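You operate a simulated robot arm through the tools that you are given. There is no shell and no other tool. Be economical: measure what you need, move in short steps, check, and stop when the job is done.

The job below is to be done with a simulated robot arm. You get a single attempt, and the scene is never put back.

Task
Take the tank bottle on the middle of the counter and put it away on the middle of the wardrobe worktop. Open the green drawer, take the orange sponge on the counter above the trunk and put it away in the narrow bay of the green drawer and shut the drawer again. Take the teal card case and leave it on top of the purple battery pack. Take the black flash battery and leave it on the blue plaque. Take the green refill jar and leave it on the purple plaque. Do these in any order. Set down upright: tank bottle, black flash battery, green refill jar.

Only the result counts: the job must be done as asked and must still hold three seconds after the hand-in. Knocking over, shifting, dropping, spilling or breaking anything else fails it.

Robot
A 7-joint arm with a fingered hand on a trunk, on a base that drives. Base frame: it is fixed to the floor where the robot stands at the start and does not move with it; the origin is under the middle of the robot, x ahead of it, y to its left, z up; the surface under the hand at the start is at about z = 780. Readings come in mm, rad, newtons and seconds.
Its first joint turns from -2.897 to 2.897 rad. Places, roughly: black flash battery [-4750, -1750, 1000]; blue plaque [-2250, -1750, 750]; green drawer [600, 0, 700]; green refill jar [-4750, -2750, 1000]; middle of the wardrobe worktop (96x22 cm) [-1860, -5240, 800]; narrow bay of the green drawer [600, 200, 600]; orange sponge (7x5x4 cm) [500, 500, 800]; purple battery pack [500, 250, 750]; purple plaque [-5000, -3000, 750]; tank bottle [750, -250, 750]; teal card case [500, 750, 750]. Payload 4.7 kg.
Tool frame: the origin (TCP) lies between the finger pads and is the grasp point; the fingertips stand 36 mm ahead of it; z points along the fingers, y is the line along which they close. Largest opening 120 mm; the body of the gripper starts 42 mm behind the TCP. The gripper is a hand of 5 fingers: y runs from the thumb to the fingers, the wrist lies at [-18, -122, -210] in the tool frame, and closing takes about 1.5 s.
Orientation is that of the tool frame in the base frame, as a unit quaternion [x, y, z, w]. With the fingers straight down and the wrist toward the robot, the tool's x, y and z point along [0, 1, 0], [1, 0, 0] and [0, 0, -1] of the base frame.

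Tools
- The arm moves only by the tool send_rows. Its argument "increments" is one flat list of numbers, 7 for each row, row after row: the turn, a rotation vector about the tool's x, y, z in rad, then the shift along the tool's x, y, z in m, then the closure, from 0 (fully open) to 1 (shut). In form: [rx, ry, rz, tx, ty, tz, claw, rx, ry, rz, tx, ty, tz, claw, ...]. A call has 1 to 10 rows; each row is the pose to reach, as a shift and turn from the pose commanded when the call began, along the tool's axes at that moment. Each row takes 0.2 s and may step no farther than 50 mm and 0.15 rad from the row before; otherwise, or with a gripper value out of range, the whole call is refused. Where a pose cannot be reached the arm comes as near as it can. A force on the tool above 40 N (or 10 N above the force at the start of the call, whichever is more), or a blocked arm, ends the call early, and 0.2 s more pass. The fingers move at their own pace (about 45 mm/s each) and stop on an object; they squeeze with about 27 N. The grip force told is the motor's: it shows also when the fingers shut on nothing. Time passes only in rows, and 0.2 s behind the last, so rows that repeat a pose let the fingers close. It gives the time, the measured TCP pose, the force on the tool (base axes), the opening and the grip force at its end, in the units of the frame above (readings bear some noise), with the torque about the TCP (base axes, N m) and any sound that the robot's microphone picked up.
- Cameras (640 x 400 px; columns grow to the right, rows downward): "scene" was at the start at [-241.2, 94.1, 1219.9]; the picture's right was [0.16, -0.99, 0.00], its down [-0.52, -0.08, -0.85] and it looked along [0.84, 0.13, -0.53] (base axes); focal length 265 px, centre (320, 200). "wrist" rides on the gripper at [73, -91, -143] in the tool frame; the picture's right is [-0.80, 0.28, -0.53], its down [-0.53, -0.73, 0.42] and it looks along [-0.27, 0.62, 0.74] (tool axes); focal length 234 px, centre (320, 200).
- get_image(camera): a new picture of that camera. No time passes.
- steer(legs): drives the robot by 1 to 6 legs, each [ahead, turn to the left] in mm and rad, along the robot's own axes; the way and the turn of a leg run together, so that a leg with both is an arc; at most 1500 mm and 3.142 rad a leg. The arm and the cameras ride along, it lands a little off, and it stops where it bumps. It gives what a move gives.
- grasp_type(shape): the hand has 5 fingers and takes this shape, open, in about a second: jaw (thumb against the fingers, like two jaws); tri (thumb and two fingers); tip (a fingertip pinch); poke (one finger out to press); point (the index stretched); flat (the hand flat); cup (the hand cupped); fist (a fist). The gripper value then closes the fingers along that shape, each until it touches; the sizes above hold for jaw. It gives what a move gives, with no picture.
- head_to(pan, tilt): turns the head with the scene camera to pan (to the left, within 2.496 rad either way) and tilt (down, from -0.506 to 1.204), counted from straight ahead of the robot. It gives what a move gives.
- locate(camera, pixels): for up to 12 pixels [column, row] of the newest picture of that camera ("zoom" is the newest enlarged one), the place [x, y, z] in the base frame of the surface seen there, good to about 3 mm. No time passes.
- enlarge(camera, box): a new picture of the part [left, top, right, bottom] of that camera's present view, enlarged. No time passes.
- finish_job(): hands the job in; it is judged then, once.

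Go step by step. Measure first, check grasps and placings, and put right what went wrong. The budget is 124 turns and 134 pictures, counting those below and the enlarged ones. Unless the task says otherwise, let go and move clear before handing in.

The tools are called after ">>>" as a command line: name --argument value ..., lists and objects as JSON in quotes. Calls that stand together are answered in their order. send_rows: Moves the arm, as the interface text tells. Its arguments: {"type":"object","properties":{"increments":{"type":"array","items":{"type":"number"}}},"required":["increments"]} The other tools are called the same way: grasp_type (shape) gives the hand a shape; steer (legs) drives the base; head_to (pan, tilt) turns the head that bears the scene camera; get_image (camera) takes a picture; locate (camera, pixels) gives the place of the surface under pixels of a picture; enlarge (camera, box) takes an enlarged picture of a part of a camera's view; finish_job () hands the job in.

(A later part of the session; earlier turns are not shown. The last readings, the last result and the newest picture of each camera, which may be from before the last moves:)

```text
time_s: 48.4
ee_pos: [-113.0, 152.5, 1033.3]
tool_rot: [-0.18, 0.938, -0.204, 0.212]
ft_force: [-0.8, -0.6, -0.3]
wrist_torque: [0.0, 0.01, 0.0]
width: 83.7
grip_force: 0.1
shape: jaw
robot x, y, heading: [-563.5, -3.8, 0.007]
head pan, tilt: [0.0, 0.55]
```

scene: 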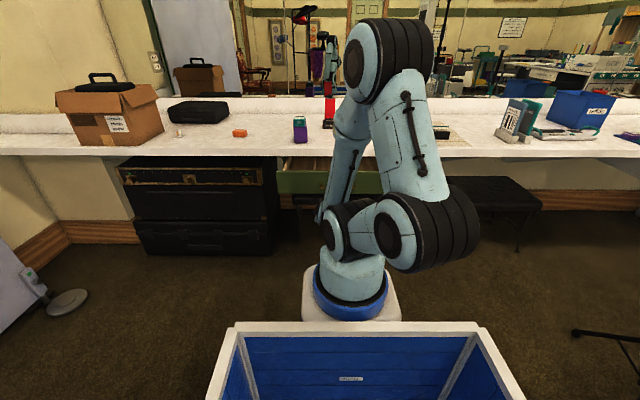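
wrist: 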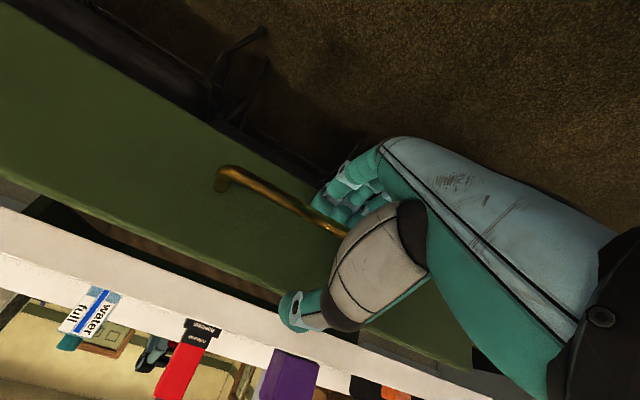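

I'll finish the turn to tool-down, closing along y, then reposition the base to the left and forward for the sponge and the drawer.

>>> send_rows --increments '[-0.0834, 0.0866, 0.0736, 0, 0, 0, 0, -0.1668, 0.1732, 0.1472, 0, 0, 0, 0, -0.2502, 0.2598, 0.2208, 0, 0, 0, 0, -0.3336, 0.3464, 0.2944, 0, 0, 0, 0, -0.417, 0.433, 0.368, 0, 0, 0, 0]'

>>> steer --legs '[[0, 0.7], [390, 0], [0, -0.7]]'

>>> head_to --pan 0.0 --tilt 0.6

>>> get_image --camera "scene"

```text
time_s: 49.6
ee_pos: [-114.5, 150.6, 1030.7]
tool_rot: [0.0, 1.0, 0.0, 0.0]
ft_force: [-0.2, -0.4, 0.5]
wrist_torque: [-0.01, -0.04, -0.02]
width: 119.7
grip_force: 0.1
shape: jaw
robot x, y, heading: [-560.7, -3.2, 0.007]
head pan, tilt: [0.0, 0.55]
```

```text
time_s: 55.7
ee_pos: [186.5, 391.6, 1031.0]
tool_rot: [0.008, 1.0, 0.0, 0.001]
ft_force: [0.0, -0.1, -0.4]
wrist_torque: [0.0, 0.04, 0.0]
width: 119.5
grip_force: 0.1
shape: jaw
robot x, y, heading: [-263.6, 242.6, -0.011]
head pan, tilt: [0.0, 0.55]
```

```text
time_s: 56.4
ee_pos: [186.0, 390.4, 1030.8]
tool_rot: [0.008, 1.0, 0.0, 0.001]
ft_force: [-0.1, -0.5, 0.1]
wrist_torque: [0.0, 0.0, 0.0]
width: 119.9
grip_force: 0.0
shape: jaw
robot x, y, heading: [-265.5, 243.8, -0.014]
head pan, tilt: [0.0, 0.6]
```

```text
99 pictures are left
```

scene: 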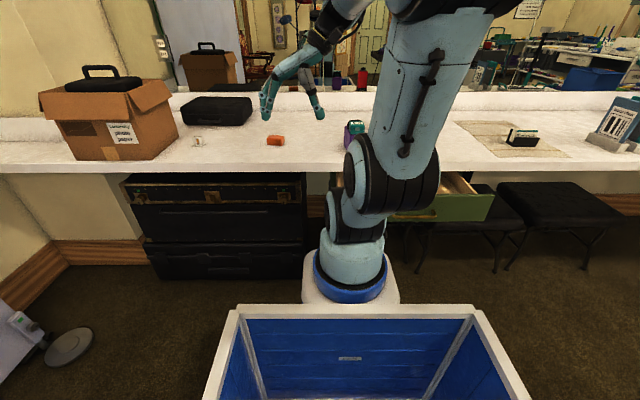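

The sponge at (276,140) is in view. Zooming in on it to get its exact pose.

>>> enlarge --camera "scene" --box '[244, 120, 308, 160]'

```text
10.00 times, centred on (276, 140) of scene
```

zoom: 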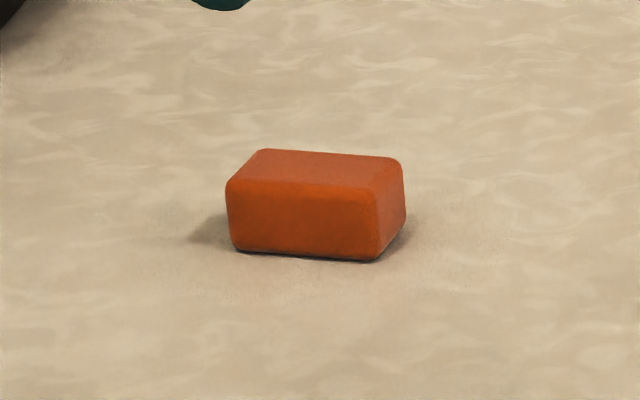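

>>> locate --camera "zoom" --pixels '[[232, 182], [372, 196], [398, 164], [262, 153], [228, 220], [235, 248], [375, 255], [376, 225], [403, 190], [403, 215], [300, 170], [310, 215]]'

```text
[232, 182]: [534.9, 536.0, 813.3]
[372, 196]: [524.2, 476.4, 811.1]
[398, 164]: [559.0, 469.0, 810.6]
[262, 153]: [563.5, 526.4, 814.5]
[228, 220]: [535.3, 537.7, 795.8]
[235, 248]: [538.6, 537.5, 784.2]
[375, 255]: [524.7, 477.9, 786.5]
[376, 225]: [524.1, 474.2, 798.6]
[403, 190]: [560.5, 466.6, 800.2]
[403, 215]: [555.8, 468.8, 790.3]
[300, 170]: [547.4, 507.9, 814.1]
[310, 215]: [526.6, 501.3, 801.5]
```

The sponge's centre is ≈(545,503) with its long axis about 10° off y. Before choosing the grip I want to see the bay, so I'll swing the hand right over the drawer and use both cameras.

>>> send_rows --increments '[0, 0, 0, 0, -0.046, 0, 0, 0, 0, 0, 0, -0.092, 0, 0, 0, 0, 0, 0, -0.138, 0, 0, 0, 0, 0, 0, -0.184, 0, 0, 0, 0, 0, 0, -0.23, 0, 0, 0, 0, 0, 0, -0.276, 0, 0, 0, 0, 0, 0, -0.322, 0, 0, 0, 0, 0, 0, -0.368, 0, 0, 0, 0, 0, 0, -0.414, 0, 0, 0, 0, 0, 0, -0.46, 0, 0]'

>>> get_image --camera "wrist"

>>> get_image --camera "scene"

```text
time_s: 58.6
ee_pos: [179.5, -66.6, 1029.6]
tool_rot: [0.009, 1.0, -0.001, 0.001]
ft_force: [-0.1, 0.2, 0.1]
wrist_torque: [-0.04, -0.05, -0.03]
width: 119.6
grip_force: 0.1
shape: jaw
robot x, y, heading: [-262.9, 244.4, -0.008]
head pan, tilt: [0.0, 0.6]
```

```text
97 pictures are left
```

wrist: 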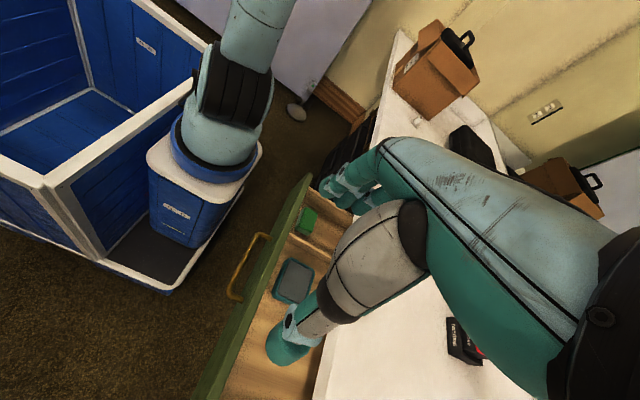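

```text
96 pictures are left
```

scene: 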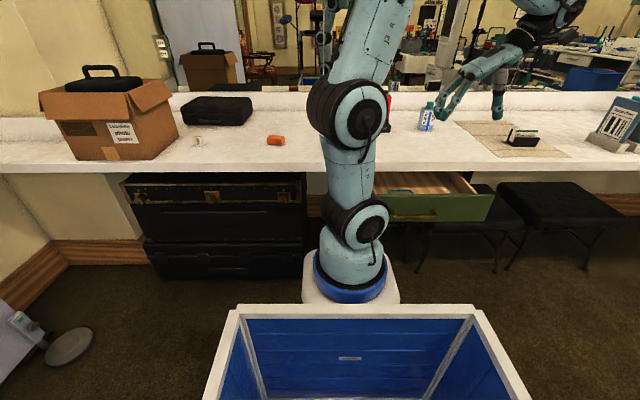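

The wrist view shows the drawer with a green item (308,220), a teal item (293,280) and a divider between. Zooming in.

>>> enlarge --camera "wrist" --box '[200, 165, 440, 315]'

```text
2.67 times, centred on (320, 240) of wrist
```

zoom: 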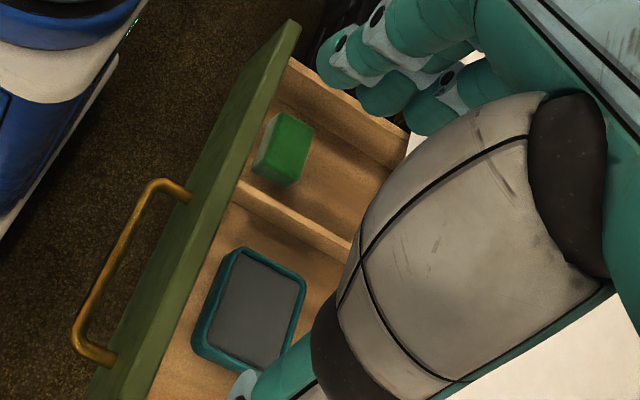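

>>> locate --camera "zoom" --pixels '[[285, 50], [400, 155], [240, 190], [345, 245], [258, 165], [290, 185], [312, 127], [280, 115], [340, 190], [300, 200], [320, 100], [255, 280]]'

>>> locate --camera "zoom" --pixels '[[290, 25], [300, 75], [330, 85], [265, 100], [245, 140], [240, 170], [260, 205], [330, 235], [355, 215], [370, 180], [105, 360], [185, 195]]'

```text
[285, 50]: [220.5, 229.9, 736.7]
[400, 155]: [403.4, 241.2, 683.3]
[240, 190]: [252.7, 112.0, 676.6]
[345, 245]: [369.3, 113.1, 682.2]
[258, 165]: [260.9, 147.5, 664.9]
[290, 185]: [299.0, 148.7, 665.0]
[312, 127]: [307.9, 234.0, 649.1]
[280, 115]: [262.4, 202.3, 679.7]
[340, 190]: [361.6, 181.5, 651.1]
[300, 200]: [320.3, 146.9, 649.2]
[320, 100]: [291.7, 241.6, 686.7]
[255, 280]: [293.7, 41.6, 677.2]
```

```text
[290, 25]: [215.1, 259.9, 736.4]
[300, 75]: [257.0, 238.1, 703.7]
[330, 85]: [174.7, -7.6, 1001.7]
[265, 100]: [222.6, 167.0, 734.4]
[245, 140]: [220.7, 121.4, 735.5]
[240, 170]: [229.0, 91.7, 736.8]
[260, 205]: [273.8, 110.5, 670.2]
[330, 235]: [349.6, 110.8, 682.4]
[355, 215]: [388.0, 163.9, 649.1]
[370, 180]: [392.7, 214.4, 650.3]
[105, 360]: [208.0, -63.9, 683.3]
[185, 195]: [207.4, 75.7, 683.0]
```

The bay is y≈118–238, floor z≈649, with a green item at x 260–308. The sponge fits behind it at x≈318–368. I'll carry the hand to the sponge and grip it by its ends.

>>> send_rows --increments '[0, 0, 0, -0.025, 0.0412, 0, 0, 0, 0, 0, -0.05, 0.0825, 0, 0, 0, 0, 0, -0.075, 0.1237, 0, 0, 0, 0, 0, -0.1, 0.165, 0, 0, 0, 0, 0, -0.125, 0.2062, 0, 0, 0, 0, 0, -0.15, 0.2475, 0, 0, 0, 0, 0, -0.175, 0.2887, 0, 0, 0, 0, 0, -0.2, 0.33, 0, 0, 0, 0, 0, -0.225, 0.3712, 0, 0, 0, 0, 0, -0.25, 0.4125, 0, 0]'

>>> send_rows --increments '[0, 0, 0.08, -0.025, 0.0412, 0, 0, 0, 0, 0.152, -0.05, 0.0825, 0.01, 0, 0, 0, 0.152, -0.075, 0.1237, 0.03, 0, 0, 0, 0.152, -0.1, 0.165, 0.06, 0, 0, 0, 0.152, -0.1, 0.165, 0.1, 0, 0, 0, 0.152, -0.1, 0.165, 0.13, 0, 0, 0, 0.152, -0.1, 0.165, 0.13, 0]'

>>> get_image --camera "wrist"

>>> enlarge --camera "scene" --box '[212, 80, 372, 180]'

```text
time_s: 60.8
ee_pos: [433.5, 339.7, 1029.1]
tool_rot: [0.008, 1.0, -0.002, 0.001]
ft_force: [-0.6, -0.5, 1.6]
wrist_torque: [0.01, -0.02, -0.02]
width: 119.8
grip_force: 0.0
shape: jaw
robot x, y, heading: [-264.5, 245.8, -0.01]
head pan, tilt: [0.0, 0.6]
```

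```text
refused: row 3 steps farther than a row can; nothing moved
```

```text
94 pictures are left
```

wrist: 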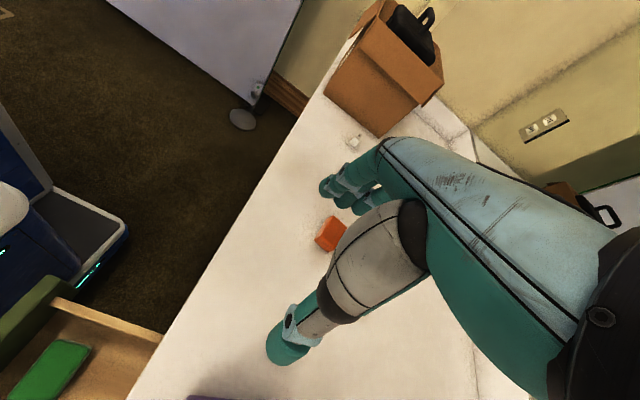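

```text
4.00 times, centred on (292, 130) of scene
```

zoom: 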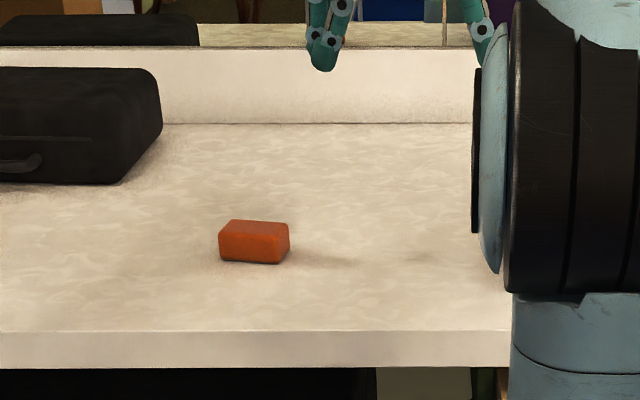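

The second move was refused because its step was too large. I'll resend it in smaller steps.

>>> send_rows --increments '[0, 0, 0.08, -0.021, 0.034, 0.01, 0, 0, 0, 0.152, -0.042, 0.067, 0.025, 0, 0, 0, 0.152, -0.063, 0.1, 0.045, 0, 0, 0, 0.152, -0.084, 0.133, 0.065, 0, 0, 0, 0.152, -0.103, 0.166, 0.085, 0, 0, 0, 0.152, -0.103, 0.166, 0.125, 0, 0, 0, 0.152, -0.103, 0.166, 0.145, 0, 0, 0, 0.152, -0.103, 0.166, 0.145, 0]'

>>> get_image --camera "wrist"

>>> enlarge --camera "scene" --box '[212, 80, 372, 180]'

```text
time_s: 62.6
ee_pos: [542.0, 505.2, 890.0]
tool_rot: [0.084, 0.996, 0.0, 0.001]
ft_force: [-0.3, -0.3, -0.1]
wrist_torque: [-0.01, -0.01, 0.04]
width: 120.0
grip_force: 0.1
shape: jaw
robot x, y, heading: [-263.7, 247.6, -0.005]
head pan, tilt: [0.0, 0.6]
```

```text
92 pictures are left
```

wrist: 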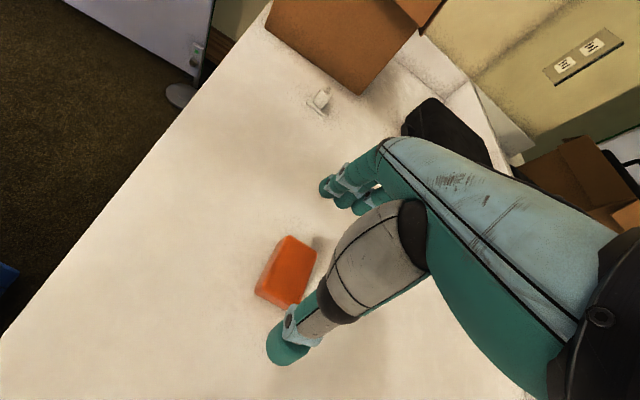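

```text
4.00 times, centred on (292, 130) of scene
```

zoom: 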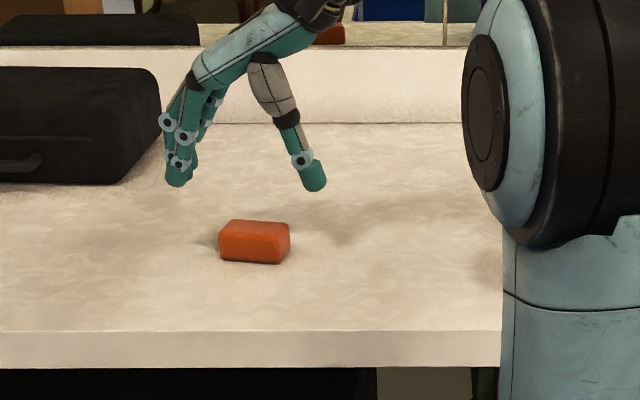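

Aligned. Descend to z≈822 and grip.

>>> send_rows --increments '[0, 0, 0, 0.003, 0, 0.035, 0, 0, 0, 0, 0.003, 0, 0.067, 0, 0, 0, 0, 0.003, 0, 0.067, 1, 0, 0, 0, 0.003, 0, 0.067, 1, 0, 0, 0, 0.003, 0, 0.067, 1, 0, 0, 0, 0.003, 0, 0.067, 1, 0, 0, 0, 0.003, 0, 0.067, 1, 0, 0, 0, 0.003, 0, 0.067, 1]'

>>> get_image --camera "wrist"

>>> enlarge --camera "scene" --box '[212, 80, 372, 180]'

```text
time_s: 64.4
ee_pos: [539.5, 507.6, 820.7]
tool_rot: [0.084, 0.996, 0.0, 0.001]
ft_force: [0.3, 0.6, 0.0]
wrist_torque: [0.01, 0.02, 0.01]
width: 60.3
grip_force: 26.6
shape: jaw
robot x, y, heading: [-260.5, 245.6, -0.006]
head pan, tilt: [0.0, 0.6]
```

```text
90 pictures are left
```

wrist: 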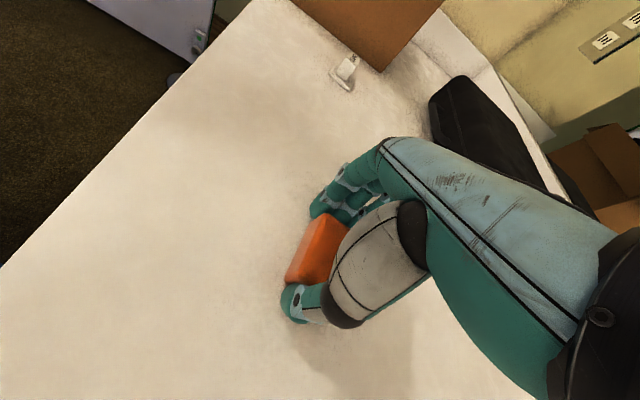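

```text
4.00 times, centred on (292, 130) of scene
```

zoom: 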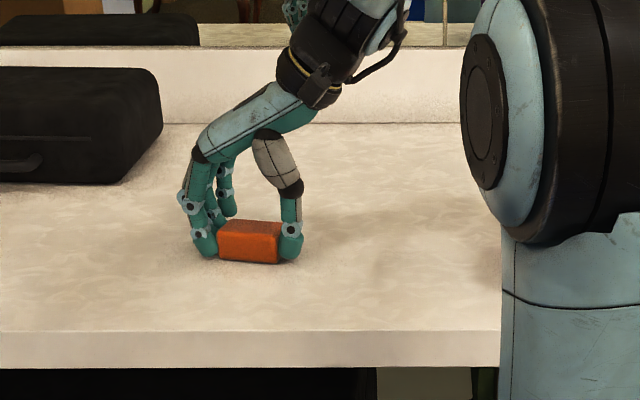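

The sponge is gripped. Lifting to about z=1000 and carrying it over the bay.

>>> send_rows --increments '[0, 0, 0, 0, 0, -0.045, 1, 0, 0, 0, 0, 0, -0.09, 1, 0, 0, 0, 0, 0, -0.135, 1, 0, 0, 0, 0, 0, -0.18, 1, 0, 0, 0, 0.0186, -0.0449, -0.18, 1, 0, 0, 0, 0.0372, -0.0898, -0.18, 1, 0, 0, 0, 0.0558, -0.1347, -0.18, 1, 0, 0, -0.05, 0.0744, -0.1796, -0.18, 1, 0, 0, -0.11, 0.093, -0.2245, -0.18, 1, 0, 0, -0.168, 0.1116, -0.2694, -0.18, 1]'

>>> enlarge --camera "wrist" --box '[0, 150, 400, 400]'

```text
time_s: 66.6
ee_pos: [384.4, 254.9, 1001.6]
tool_rot: [-0.001, 1.0, 0.0, 0.001]
ft_force: [0.0, 0.5, 0.1]
wrist_torque: [0.02, -0.01, -0.01]
width: 60.4
grip_force: 27.5
shape: jaw
robot x, y, heading: [-268.2, 243.2, -0.008]
head pan, tilt: [0.0, 0.6]
```

```text
1.60 times, centred on (200, 275) of wrist
```

zoom: 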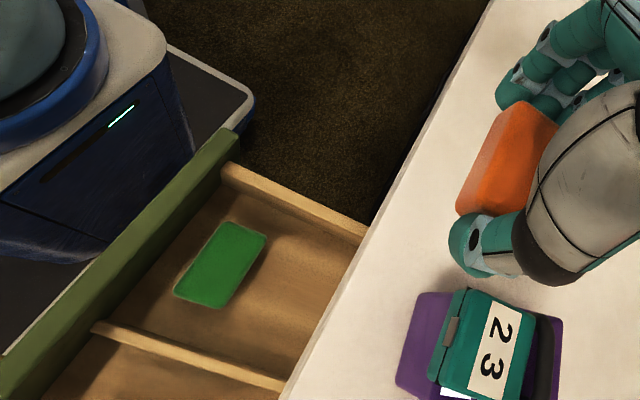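

Good overhead view of the bay. I'll measure the green item's corners, the divider, walls and counter edge, plus the sponge in the hand.

>>> locate --camera "zoom" --pixels '[[220, 226], [263, 236], [216, 303], [177, 292], [265, 250], [105, 325], [270, 380], [235, 175], [355, 228], [320, 300], [220, 165], [230, 345]]'

>>> locate --camera "zoom" --pixels '[[503, 110], [460, 205], [555, 118], [510, 205], [458, 213], [340, 290], [300, 270], [310, 225], [290, 340], [405, 160]]'

```text
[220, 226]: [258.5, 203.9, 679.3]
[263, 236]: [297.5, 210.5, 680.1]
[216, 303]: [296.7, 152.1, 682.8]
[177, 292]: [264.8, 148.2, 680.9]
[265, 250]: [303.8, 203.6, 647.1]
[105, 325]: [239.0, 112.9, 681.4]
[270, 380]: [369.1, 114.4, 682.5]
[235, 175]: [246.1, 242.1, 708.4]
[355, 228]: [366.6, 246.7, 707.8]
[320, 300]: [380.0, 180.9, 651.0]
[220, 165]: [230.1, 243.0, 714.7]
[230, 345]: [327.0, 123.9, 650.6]
```

```text
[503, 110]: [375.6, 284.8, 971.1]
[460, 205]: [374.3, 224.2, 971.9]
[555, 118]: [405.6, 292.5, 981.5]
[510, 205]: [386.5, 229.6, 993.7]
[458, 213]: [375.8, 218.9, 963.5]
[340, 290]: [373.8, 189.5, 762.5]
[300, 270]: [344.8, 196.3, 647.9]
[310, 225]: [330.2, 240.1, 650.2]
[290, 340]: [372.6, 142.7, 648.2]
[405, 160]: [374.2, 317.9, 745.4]
```

The green item spans x 258–300 and y 148–210, and the counter edge is at x=374. I'll move the TCP to (320,173) and lower to 725, then check.

>>> send_rows --increments '[0, 0, 0, 0.0215, -0.0273, 0, 1, 0, 0, 0, 0.043, -0.0547, 0, 1, 0, 0, 0, 0.0644, -0.082, 0, 1, 0, 0, 0, 0.0644, -0.082, 0.045, 1, 0, 0, 0, 0.0644, -0.082, 0.09, 1, 0, 0, 0, 0.0644, -0.082, 0.135, 1, 0, 0, 0, 0.0644, -0.082, 0.18, 1, 0, 0, 0, 0.0644, -0.082, 0.225, 1, 0, 0, 0, 0.0644, -0.082, 0.25, 1, 0, 0, 0, 0.0644, -0.082, 0.25, 1]'

>>> get_image --camera "wrist"

>>> get_image --camera "scene"

```text
time_s: 68.8
ee_pos: [316.9, 177.8, 748.9]
tool_rot: [0.0, 1.0, -0.001, 0.002]
ft_force: [-21.6, -0.7, 26.1]
wrist_torque: [1.11, -2.27, 0.78]
width: 59.8
grip_force: 26.5
shape: jaw
robot x, y, heading: [-264.7, 245.3, -0.008]
head pan, tilt: [0.0, 0.6]
```

```text
87 pictures are left
```

wrist: 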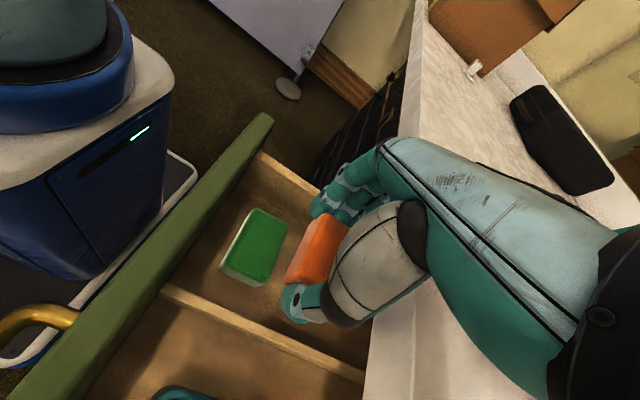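

```text
86 pictures are left
```

scene: 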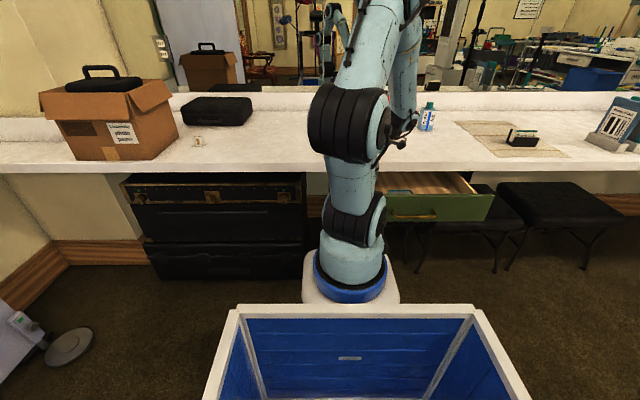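

The wrist view shows the sponge in the right bay, but the hand touches the counter edge (Fx −22 N, Fz +26 N). I'll rise and tilt the hand 0.25 rad toward the robot so its upper part clears the edge, then lower at x≈312.

>>> send_rows --increments '[0, 0, 0, 0.008, 0, -0.03, 1, 0, -0.125, 0, 0.008, -0.003, -0.03, 1, 0, -0.25, 0, 0.006, -0.003, -0.02, 1, 0, -0.25, 0, 0.006, -0.003, 0.0, 1, 0, -0.25, 0, 0.006, -0.003, 0.02, 1, 0, -0.25, 0, 0.006, -0.003, 0.02, 1]'

>>> get_image --camera "wrist"

```text
time_s: 70.2
ee_pos: [312.0, 172.5, 728.1]
tool_rot: [0.001, 0.992, 0.0, 0.126]
ft_force: [-0.6, 0.9, -0.9]
wrist_torque: [0.01, 0.01, -0.01]
width: 60.0
grip_force: 27.1
shape: jaw
robot x, y, heading: [-263.2, 247.7, -0.012]
head pan, tilt: [0.0, 0.6]
```

```text
85 pictures are left
```

wrist: 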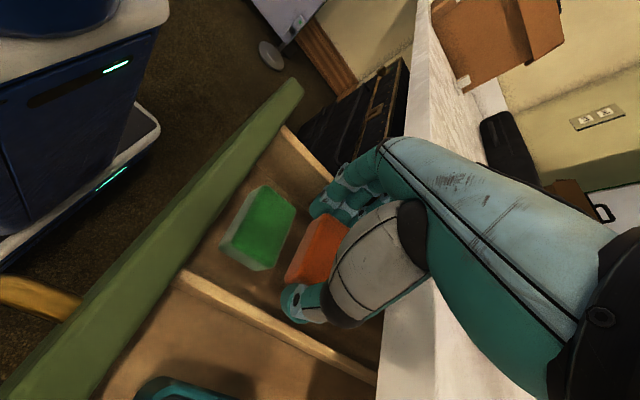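

Contact is gone. Lowering vertically, 36 mm more in small steps.

>>> send_rows --increments '[0, 0, 0, 0.005, 0, 0.0194, 1, 0, 0, 0, 0.0075, 0, 0.029, 1, 0, 0, 0, 0.0085, 0, 0.033, 1, 0, 0, 0, 0.009, 0, 0.035, 1, 0, 0, 0, 0.009, 0, 0.035, 1]'

>>> enlarge --camera "wrist" --box '[160, 150, 400, 300]'

```text
time_s: 71.4
ee_pos: [314.0, 171.6, 693.5]
tool_rot: [0.0, 0.992, -0.001, 0.127]
ft_force: [-0.4, -9.8, 27.3]
wrist_torque: [1.16, -0.19, -0.14]
width: 58.6
grip_force: 26.5
shape: jaw
robot x, y, heading: [-262.1, 247.9, -0.008]
head pan, tilt: [0.0, 0.6]
```

```text
2.67 times, centred on (280, 225) of wrist
```

zoom: 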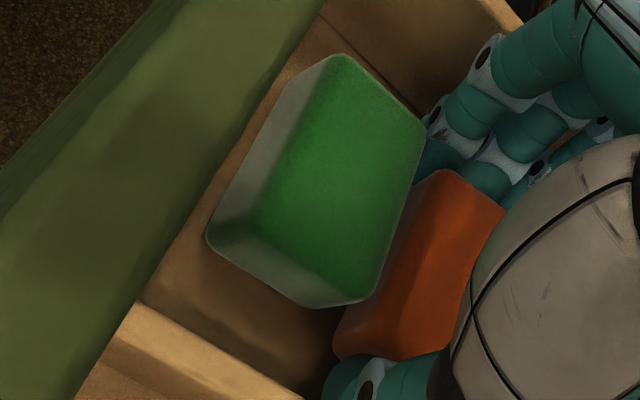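

Contact: 27 N at the finger side, from the knuckles on the bay's left wall or floor. The sponge is essentially on the floor. I'll shift 4 mm right and open just a little to release.

>>> send_rows --increments '[0, 0, 0, 0, -0.004, -0.001, 1, 0, 0, 0, 0, -0.004, -0.001, 0.45, 0, 0, 0, 0, -0.004, -0.001, 0.42, 0, 0, 0, 0, -0.004, -0.001, 0.4, 0, 0, 0, 0, -0.004, -0.001, 0.4]'

>>> enlarge --camera "wrist" --box '[160, 150, 400, 300]'

```text
time_s: 72.6
ee_pos: [313.4, 168.6, 693.1]
tool_rot: [0.0, 0.992, 0.0, 0.126]
ft_force: [-1.0, 0.6, 4.2]
wrist_torque: [0.23, 0.05, -0.14]
width: 61.9
grip_force: 0.1
shape: jaw
robot x, y, heading: [-261.6, 246.8, -0.003]
head pan, tilt: [0.0, 0.6]
```

```text
2.67 times, centred on (280, 225) of wrist
```

zoom: 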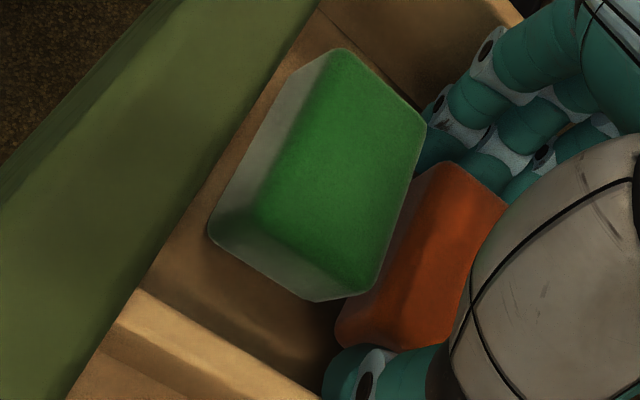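

The grip is off (0.1 N). Let it open a touch more, then lift vertically.

>>> send_rows --increments '[0, 0, 0, 0, 0, 0, 0.36, 0, 0, 0, 0, 0, 0, 0.36, 0, 0, 0, 0, 0, 0, 0.36, 0, 0, 0, -0.004, 0, -0.0145, 0.36, 0, 0, 0, -0.01, 0, -0.0387, 0.36, 0, 0, 0, -0.02, 0, -0.0774, 0.36, 0, 0, 0, -0.032, 0, -0.124, 0.36, 0, 0, 0, -0.044, 0, -0.17, 0.36]'

>>> get_image --camera "wrist"

```text
time_s: 74.4
ee_pos: [312.1, 169.4, 867.5]
tool_rot: [0.0, 0.992, 0.0, 0.124]
ft_force: [0.0, 0.0, -0.3]
wrist_torque: [0.0, -0.02, -0.01]
width: 76.2
grip_force: 0.2
shape: jaw
robot x, y, heading: [-264.5, 243.2, -0.011]
head pan, tilt: [0.0, 0.6]
```

```text
82 pictures are left
```

wrist: 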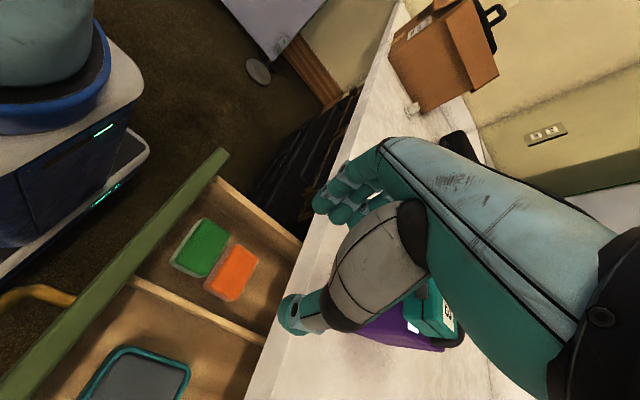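

The sponge lies in the narrow bay beside the green item. Next is shutting the drawer. I'll raise and centre the arm, then reposition the base in front of the drawer.

>>> send_rows --increments '[0, 0.03, 0, 0.0114, 0.0321, -0.027, 0.3, 0, 0.07, 0, 0.0229, 0.0643, -0.054, 0.3, 0, 0.11, 0, 0.0343, 0.0964, -0.081, 0.3, 0, 0.15, 0, 0.0457, 0.1286, -0.108, 0.3, 0, 0.19, 0, 0.0571, 0.1607, -0.135, 0.3, 0, 0.22, 0, 0.0686, 0.1929, -0.162, 0.3, 0, 0.252, 0, 0.08, 0.225, -0.189, 0.3]'

>>> enlarge --camera "scene" --box '[300, 90, 500, 215]'

>>> steer --legs '[[0, 0.745], [-225, 0], [0, -0.745]]'

```text
time_s: 76.0
ee_pos: [184.0, 396.1, 1030.6]
tool_rot: [-0.001, 1.0, -0.001, -0.001]
ft_force: [-0.7, 0.2, 0.8]
wrist_torque: [0.02, -0.01, 0.0]
width: 83.4
grip_force: 0.0
shape: jaw
robot x, y, heading: [-261.4, 248.6, -0.001]
head pan, tilt: [0.0, 0.6]
```

```text
3.20 times, centred on (400, 152) of scene
```

zoom: 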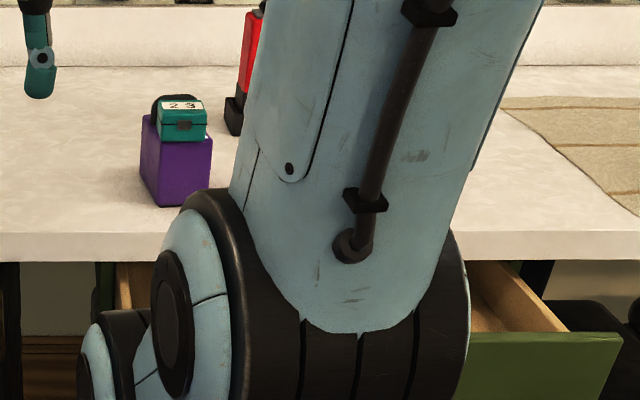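

```text
time_s: 81.6
ee_pos: [20.5, 239.3, 1030.2]
tool_rot: [0.009, 1.0, 0.001, 0.0]
ft_force: [-0.6, -0.2, -0.9]
wrist_torque: [0.02, -0.01, 0.01]
width: 83.5
grip_force: 0.1
shape: jaw
robot x, y, heading: [-432.0, 98.1, -0.03]
head pan, tilt: [0.0, 0.6]
```

Base is at (-432,98). I'll turn the hand to the forward-pointing pose while lowering, in two calls.

>>> send_rows --increments '[0.0806, -0.0806, -0.0806, -0.01, -0.01, 0.018, 1, 0.1612, -0.1612, -0.1612, -0.02, -0.02, 0.036, 1, 0.2418, -0.2418, -0.2418, -0.03, -0.03, 0.054, 1, 0.3224, -0.3224, -0.3224, -0.04, -0.04, 0.072, 1, 0.403, -0.403, -0.403, -0.05, -0.05, 0.09, 1, 0.4836, -0.4836, -0.4836, -0.06, -0.06, 0.108, 1, 0.5642, -0.5642, -0.5642, -0.07, -0.07, 0.126, 1, 0.6448, -0.6448, -0.6448, -0.08, -0.08, 0.144, 1, 0.7254, -0.7254, -0.7254, -0.09, -0.09, 0.162, 1, 0.806, -0.806, -0.806, -0.1, -0.1, 0.18, 1]'

```text
time_s: 83.8
ee_pos: [119.8, 137.1, 849.7]
tool_rot: [-0.364, 0.769, -0.376, 0.368]
ft_force: [-0.5, 0.0, -0.6]
wrist_torque: [-0.05, 0.0, 0.03]
width: 0.0
grip_force: 27.2
shape: jaw
robot x, y, heading: [-431.8, 95.7, -0.029]
head pan, tilt: [0.0, 0.6]
```

Second part of the turn, lowering to z≈690 at x≈152, y≈140.

>>> send_rows --increments '[0.0794, -0.0844, -0.081, 0.0059, 0.0255, 0.0195, 1, 0.1588, -0.1688, -0.162, 0.0117, 0.0511, 0.039, 1, 0.2382, -0.2532, -0.243, 0.0176, 0.0766, 0.0585, 1, 0.3176, -0.3376, -0.324, 0.0234, 0.1022, 0.078, 1, 0.397, -0.422, -0.405, 0.0293, 0.1277, 0.0975, 1]'

>>> get_image --camera "wrist"

>>> get_image --camera "scene"

```text
time_s: 85.2
ee_pos: [175.1, 156.7, 737.2]
tool_rot: [-0.467, 0.493, -0.507, 0.53]
ft_force: [-1.7, -0.8, -0.2]
wrist_torque: [-0.01, 0.02, -0.02]
width: 0.0
grip_force: 26.9
shape: jaw
robot x, y, heading: [-430.9, 99.2, -0.027]
head pan, tilt: [0.0, 0.6]
stopped in row 5: the arm was blocked; the commanded pose is now the measured one
```

```text
80 pictures are left
```

wrist: 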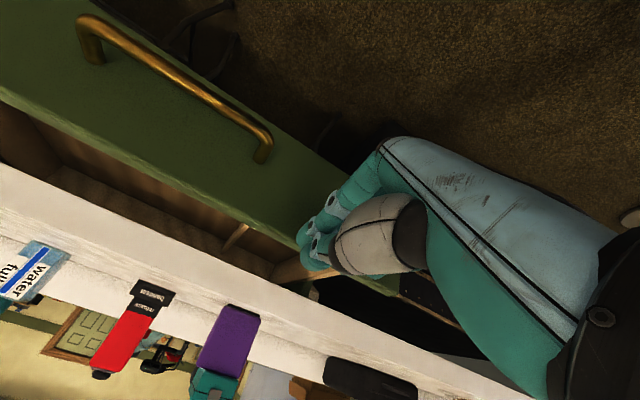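

```text
79 pictures are left
```

scene: 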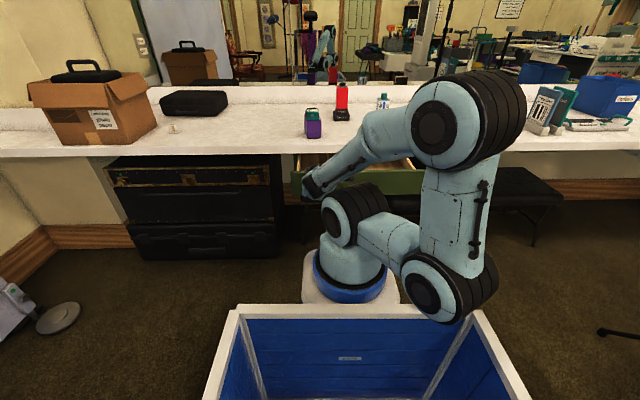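

The arm is folded up against its limit here. I'll back the base 80 mm to give it room, then lower and extend.

>>> steer --legs '[[-80, 0.03]]'

```text
time_s: 86.2
ee_pos: [93.7, 177.8, 736.9]
tool_rot: [-0.475, 0.486, -0.498, 0.539]
ft_force: [-0.3, 0.7, 0.5]
wrist_torque: [0.05, 0.0, -0.02]
width: 0.3
grip_force: 27.2
shape: jaw
robot x, y, heading: [-509.0, 102.2, 0.008]
head pan, tilt: [0.0, 0.6]
```

Correct the orientation and go to about (150,145,690) in front of the drawer face.

>>> send_rows --increments '[-0.038, 0.015, -0.026, 0.0124, 0.0164, 0.01, 1, -0.076, 0.03, -0.052, 0.0248, 0.033, 0.025, 1, -0.076, 0.03, -0.052, 0.0372, 0.0493, 0.04, 1, -0.076, 0.03, -0.052, 0.0372, 0.0493, 0.0513, 1, -0.076, 0.03, -0.052, 0.0372, 0.0493, 0.0513, 1]'

>>> get_image --camera "wrist"

```text
time_s: 87.4
ee_pos: [150.0, 143.3, 690.2]
tool_rot: [0.5, -0.499, 0.5, -0.5]
ft_force: [0.8, 0.8, -0.5]
wrist_torque: [0.01, -0.03, 0.03]
width: 0.0
grip_force: 27.5
shape: jaw
robot x, y, heading: [-511.6, 97.3, 0.006]
head pan, tilt: [0.0, 0.6]
```

```text
78 pictures are left
```

wrist: 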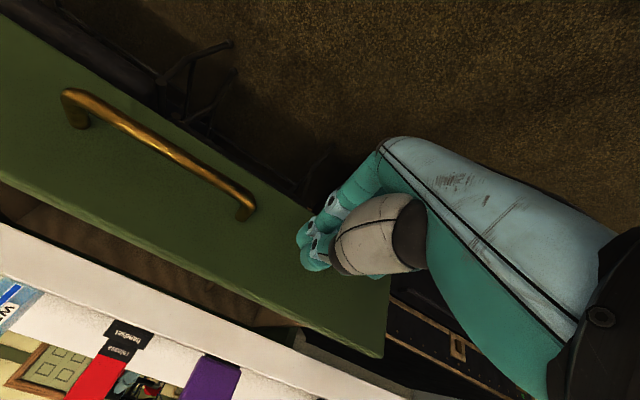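

The fingertips face the drawer front beside the handle. Pushing forward with the arm, slowly.

>>> send_rows --increments '[0, 0, 0, 0, 0, 0.016, 1, 0, 0, 0, 0, 0, 0.032, 1, 0, 0, 0, 0, 0, 0.048, 1, 0, 0, 0, 0, 0, 0.064, 1, 0, 0, 0, 0, 0, 0.08, 1, 0, 0, 0, 0, 0, 0.096, 1, 0, 0, 0, 0, 0, 0.112, 1, 0, 0, 0, 0, 0, 0.128, 1, 0, 0, 0, 0, 0, 0.144, 1, 0, 0, 0, 0, 0, 0.16, 1]'

>>> get_image --camera "wrist"

```text
time_s: 89.6
ee_pos: [311.0, 145.5, 691.3]
tool_rot: [0.5, -0.499, 0.501, -0.5]
ft_force: [-0.9, 0.2, 0.5]
wrist_torque: [-0.04, 0.01, -0.01]
width: 0.1
grip_force: 27.5
shape: jaw
robot x, y, heading: [-512.9, 103.2, 0.005]
head pan, tilt: [0.0, 0.6]
```

```text
77 pictures are left
```

wrist: 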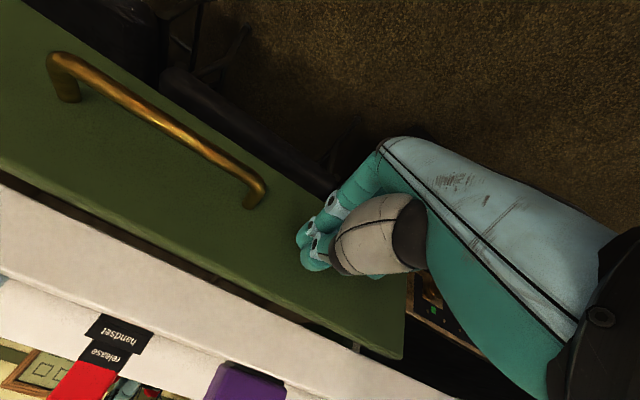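

The drawer is moving with the push. Continuing.

>>> send_rows --increments '[0, 0, 0, 0, 0, 0.012, 1, 0, 0, 0, 0, 0, 0.024, 1, 0, 0, 0, 0, 0, 0.036, 1, 0, 0, 0, 0, 0, 0.048, 1, 0, 0, 0, 0, 0, 0.058, 1, 0, 0, 0, 0, 0, 0.066, 1, 0, 0, 0, 0, 0, 0.072, 1, 0, 0, 0, 0, 0, 0.078, 1]'

>>> get_image --camera "wrist"

```text
time_s: 91.1
ee_pos: [372.0, 145.7, 686.7]
tool_rot: [0.502, -0.502, 0.498, -0.498]
ft_force: [-17.2, -0.7, 6.8]
wrist_torque: [-0.02, -0.13, -0.11]
width: 0.1
grip_force: 26.4
shape: jaw
robot x, y, heading: [-511.9, 97.3, 0.004]
head pan, tilt: [0.0, 0.6]
stopped in row 7: the force on the tool passed its limit at 54 N (the readings are from after the stop); the commanded pose is now the measured one
```

```text
76 pictures are left
```

wrist: 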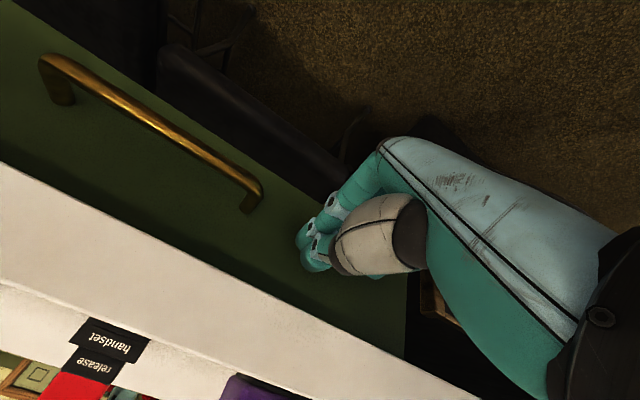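

The push stopped at 54 N with the tips at x≈408, so the drawer should be shut. Checking the front's position.

>>> locate --camera "wrist" --pixels '[[150, 180], [200, 205], [240, 205], [100, 90], [180, 230]]'

>>> send_rows --increments '[0, 0, 0, 0, 0, -0.03, 0.9, 0, 0, 0, 0, 0, -0.07, 0.6, 0, 0, 0, 0, 0, -0.11, 0.3, 0, 0, 0, 0, 0, -0.15, 0.3]'

>>> steer --legs '[[-200, 0]]'

>>> get_image --camera "scene"

```text
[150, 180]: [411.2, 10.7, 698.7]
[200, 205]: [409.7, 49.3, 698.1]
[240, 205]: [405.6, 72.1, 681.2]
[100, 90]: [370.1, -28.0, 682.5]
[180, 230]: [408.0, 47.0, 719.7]
```

```text
time_s: 92.1
ee_pos: [221.2, 147.6, 690.8]
tool_rot: [-0.501, 0.502, -0.499, 0.498]
ft_force: [-0.1, 0.1, 0.3]
wrist_torque: [-0.02, -0.01, 0.02]
width: 59.0
grip_force: 0.1
shape: jaw
robot x, y, heading: [-511.1, 100.5, 0.003]
head pan, tilt: [0.0, 0.6]
```

```text
time_s: 93.7
ee_pos: [20.3, 149.7, 690.4]
tool_rot: [0.503, -0.5, 0.497, -0.5]
ft_force: [-0.2, 0.8, 0.2]
wrist_torque: [0.01, 0.01, 0.01]
width: 84.0
grip_force: 0.0
shape: jaw
robot x, y, heading: [-713.9, 99.5, 0.008]
head pan, tilt: [0.0, 0.6]
```

```text
75 pictures are left
```

scene: 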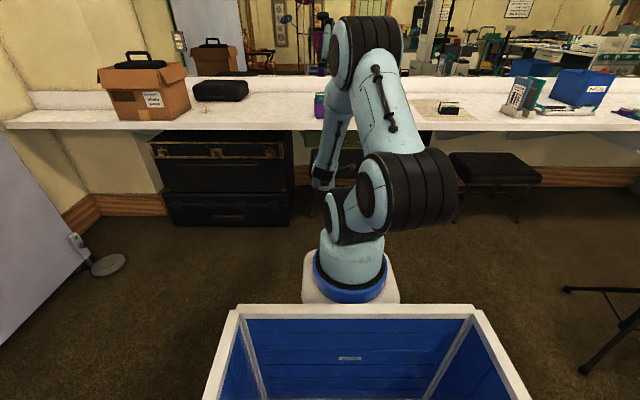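

The drawer front is back at x≈409, so it is shut. Next is the tank bottle: I'll raise the arm and turn the hand to tool-down.

>>> send_rows --increments '[-0.0806, 0.0806, 0.0806, -0.01, -0.034, -0.0284, 0.3, -0.1612, 0.1612, 0.1612, -0.02, -0.068, -0.0568, 0.3, -0.2418, 0.2418, 0.2418, -0.03, -0.102, -0.0852, 0.3, -0.3224, 0.3224, 0.3224, -0.04, -0.136, -0.1136, 0.3, -0.403, 0.403, 0.403, -0.05, -0.17, -0.142, 0.3, -0.4836, 0.4836, 0.4836, -0.06, -0.204, -0.1704, 0.3, -0.5642, 0.5642, 0.5642, -0.07, -0.238, -0.1988, 0.3, -0.6448, 0.6448, 0.6448, -0.08, -0.272, -0.2272, 0.3, -0.7254, 0.7254, 0.7254, -0.09, -0.306, -0.2556, 0.3, -0.806, 0.806, 0.806, -0.1, -0.34, -0.284, 0.3]'

```text
time_s: 95.9
ee_pos: [-263.6, 247.4, 1034.9]
tool_rot: [-0.2, 0.94, -0.197, 0.194]
ft_force: [1.1, 0.1, -0.2]
wrist_torque: [0.04, 0.01, -0.03]
width: 84.2
grip_force: 0.1
shape: jaw
robot x, y, heading: [-711.1, 96.6, 0.011]
head pan, tilt: [0.0, 0.6]
```

Finish the turn to tool-down, then drive to about (0,-100) facing the counter.

>>> send_rows --increments '[-0.0804, 0.0792, 0.0816, 0, 0, 0, 0, -0.1608, 0.1584, 0.1632, 0, 0, 0, 0, -0.2412, 0.2376, 0.2448, 0, 0, 0, 0, -0.3216, 0.3168, 0.3264, 0, 0, 0, 0, -0.402, 0.396, 0.408, 0, 0, 0, 0]'

>>> steer --legs '[[0, -0.27], [720, 0], [0, 0.27]]'

>>> head_to --pan -0.4 --tilt 0.5

>>> get_image --camera "scene"

```text
time_s: 97.1
ee_pos: [-262.2, 249.4, 1033.5]
tool_rot: [-0.001, 1.0, 0.001, 0.0]
ft_force: [-0.2, -0.7, 0.1]
wrist_torque: [-0.04, 0.0, -0.03]
width: 119.5
grip_force: 0.1
shape: jaw
robot x, y, heading: [-714.9, 99.7, 0.002]
head pan, tilt: [0.0, 0.6]
```

```text
time_s: 102.9
ee_pos: [442.0, 45.9, 1033.4]
tool_rot: [0.007, 1.0, 0.0, 0.001]
ft_force: [-0.3, 0.9, -0.8]
wrist_torque: [-0.01, 0.0, -0.03]
width: 119.6
grip_force: 0.0
shape: jaw
robot x, y, heading: [-11.6, -99.4, -0.007]
head pan, tilt: [0.0, 0.6]
```

```text
time_s: 103.8
ee_pos: [442.5, 45.5, 1033.6]
tool_rot: [0.007, 1.0, 0.001, 0.001]
ft_force: [0.6, 0.5, 0.5]
wrist_torque: [0.0, -0.02, -0.01]
width: 119.7
grip_force: 0.1
shape: jaw
robot x, y, heading: [-10.4, -94.9, -0.008]
head pan, tilt: [-0.4, 0.499]
```

```text
74 pictures are left
```

scene: 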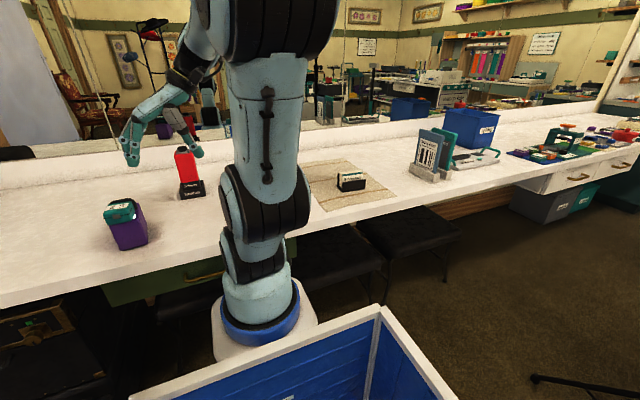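

The arm column hides the bottle. I'll turn the hand to the standard orientation and use the wrist camera.

>>> send_rows --increments '[0, 0, 0.15, 0, -0.01, 0, 0, 0, 0, 0.3, 0, -0.02, 0, 0, 0, 0, 0.45, 0, -0.03, 0, 0, 0, 0, 0.6, 0, -0.04, 0, 0, 0, 0, 0.75, 0, -0.05, 0, 0, 0, 0, 0.9, 0, -0.06, 0, 0, 0, 0, 1.05, 0, -0.07, 0, 0, 0, 0, 1.2, 0, -0.08, 0, 0, 0, 0, 1.35, 0, -0.09, 0, 0, 0, 0, 1.5, 0, -0.1, 0, 0]'

>>> get_image --camera "wrist"

>>> get_image --camera "scene"

```text
time_s: 106.0
ee_pos: [441.5, -53.6, 1032.3]
tool_rot: [0.686, 0.727, 0.001, 0.0]
ft_force: [1.0, -1.3, -0.3]
wrist_torque: [-0.02, -0.01, 0.03]
width: 119.8
grip_force: 0.0
shape: jaw
robot x, y, heading: [-15.0, -101.7, -0.004]
head pan, tilt: [-0.4, 0.499]
```

```text
73 pictures are left
```

wrist: 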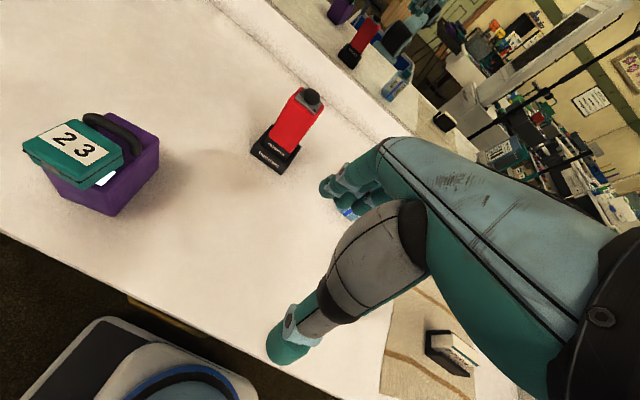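

```text
72 pictures are left
```

scene: 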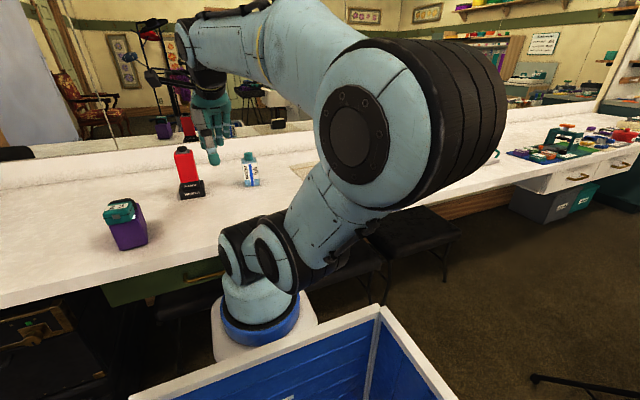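

The bottle is now visible at (250,170) in the scene view. Zooming in.

>>> enlarge --camera "scene" --box '[200, 135, 296, 195]'

```text
6.67 times, centred on (248, 165) of scene
```

zoom: 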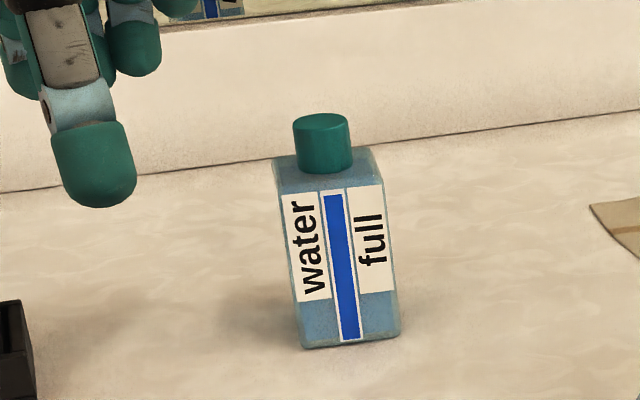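

>>> locate --camera "zoom" --pixels '[[322, 119], [298, 145], [349, 145], [323, 168], [278, 185], [382, 180], [303, 345], [398, 332], [350, 340], [370, 152], [340, 180], [150, 160]]'

```text
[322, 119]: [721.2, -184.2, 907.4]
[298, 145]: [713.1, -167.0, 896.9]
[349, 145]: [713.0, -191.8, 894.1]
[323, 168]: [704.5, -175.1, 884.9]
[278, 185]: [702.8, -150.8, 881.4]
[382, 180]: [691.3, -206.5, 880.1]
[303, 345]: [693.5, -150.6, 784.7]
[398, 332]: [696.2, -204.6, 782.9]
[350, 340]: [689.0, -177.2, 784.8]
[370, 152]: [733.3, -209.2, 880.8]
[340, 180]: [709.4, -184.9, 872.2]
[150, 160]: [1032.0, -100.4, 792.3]
```

The bottle body is ≈58×52 mm centred (718,-180), body top 882, cap top 908. I'll move above it, at z≈960.

>>> send_rows --increments '[0, 0, 0.03, -0.0203, 0.0384, 0, 0, 0, 0, 0.059, -0.0406, 0.0768, 0, 0, 0, 0, 0.059, -0.0609, 0.1152, 0, 0, 0, 0, 0.059, -0.0811, 0.1535, 0, 0, 0, 0, 0.059, -0.1014, 0.1919, 0, 0, 0, 0, 0.059, -0.1217, 0.2303, 0, 0, 0, 0, 0.059, -0.142, 0.2687, 0, 0, 0, 0, 0.059, -0.142, 0.2687, 0.04, 0, 0, 0, 0.059, -0.142, 0.2687, 0.07, 0, 0, 0, 0.059, -0.142, 0.2687, 0.07, 0]'

>>> get_image --camera "wrist"

>>> get_image --camera "scene"

```text
time_s: 108.2
ee_pos: [715.4, -181.7, 964.9]
tool_rot: [0.707, 0.707, 0.001, 0.0]
ft_force: [-0.4, -0.3, -0.6]
wrist_torque: [0.02, -0.01, 0.0]
width: 119.9
grip_force: 0.1
shape: jaw
robot x, y, heading: [-11.1, -98.9, -0.005]
head pan, tilt: [-0.4, 0.499]
```

```text
70 pictures are left
```

wrist: 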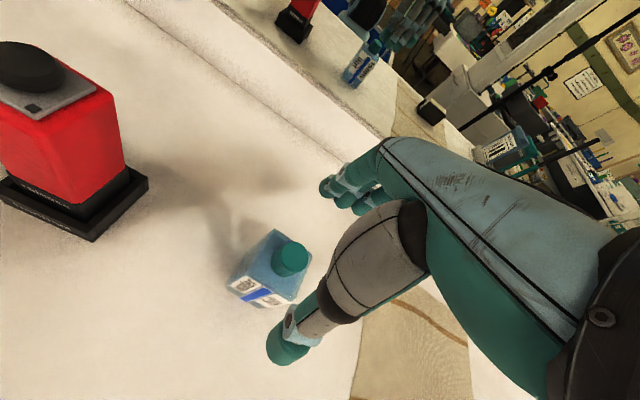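

```text
69 pictures are left
```

scene: 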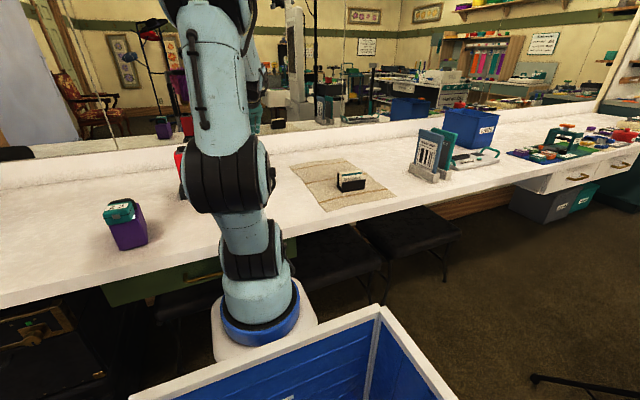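

I'll pin down the bottle's position from this closer wrist view.

>>> locate --camera "wrist" --pixels '[[291, 250], [275, 232], [232, 280], [300, 298], [311, 255], [272, 275]]'

```text
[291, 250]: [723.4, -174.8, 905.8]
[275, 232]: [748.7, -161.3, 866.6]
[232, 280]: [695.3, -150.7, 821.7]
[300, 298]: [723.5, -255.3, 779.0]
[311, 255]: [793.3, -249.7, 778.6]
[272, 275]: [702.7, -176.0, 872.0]
```

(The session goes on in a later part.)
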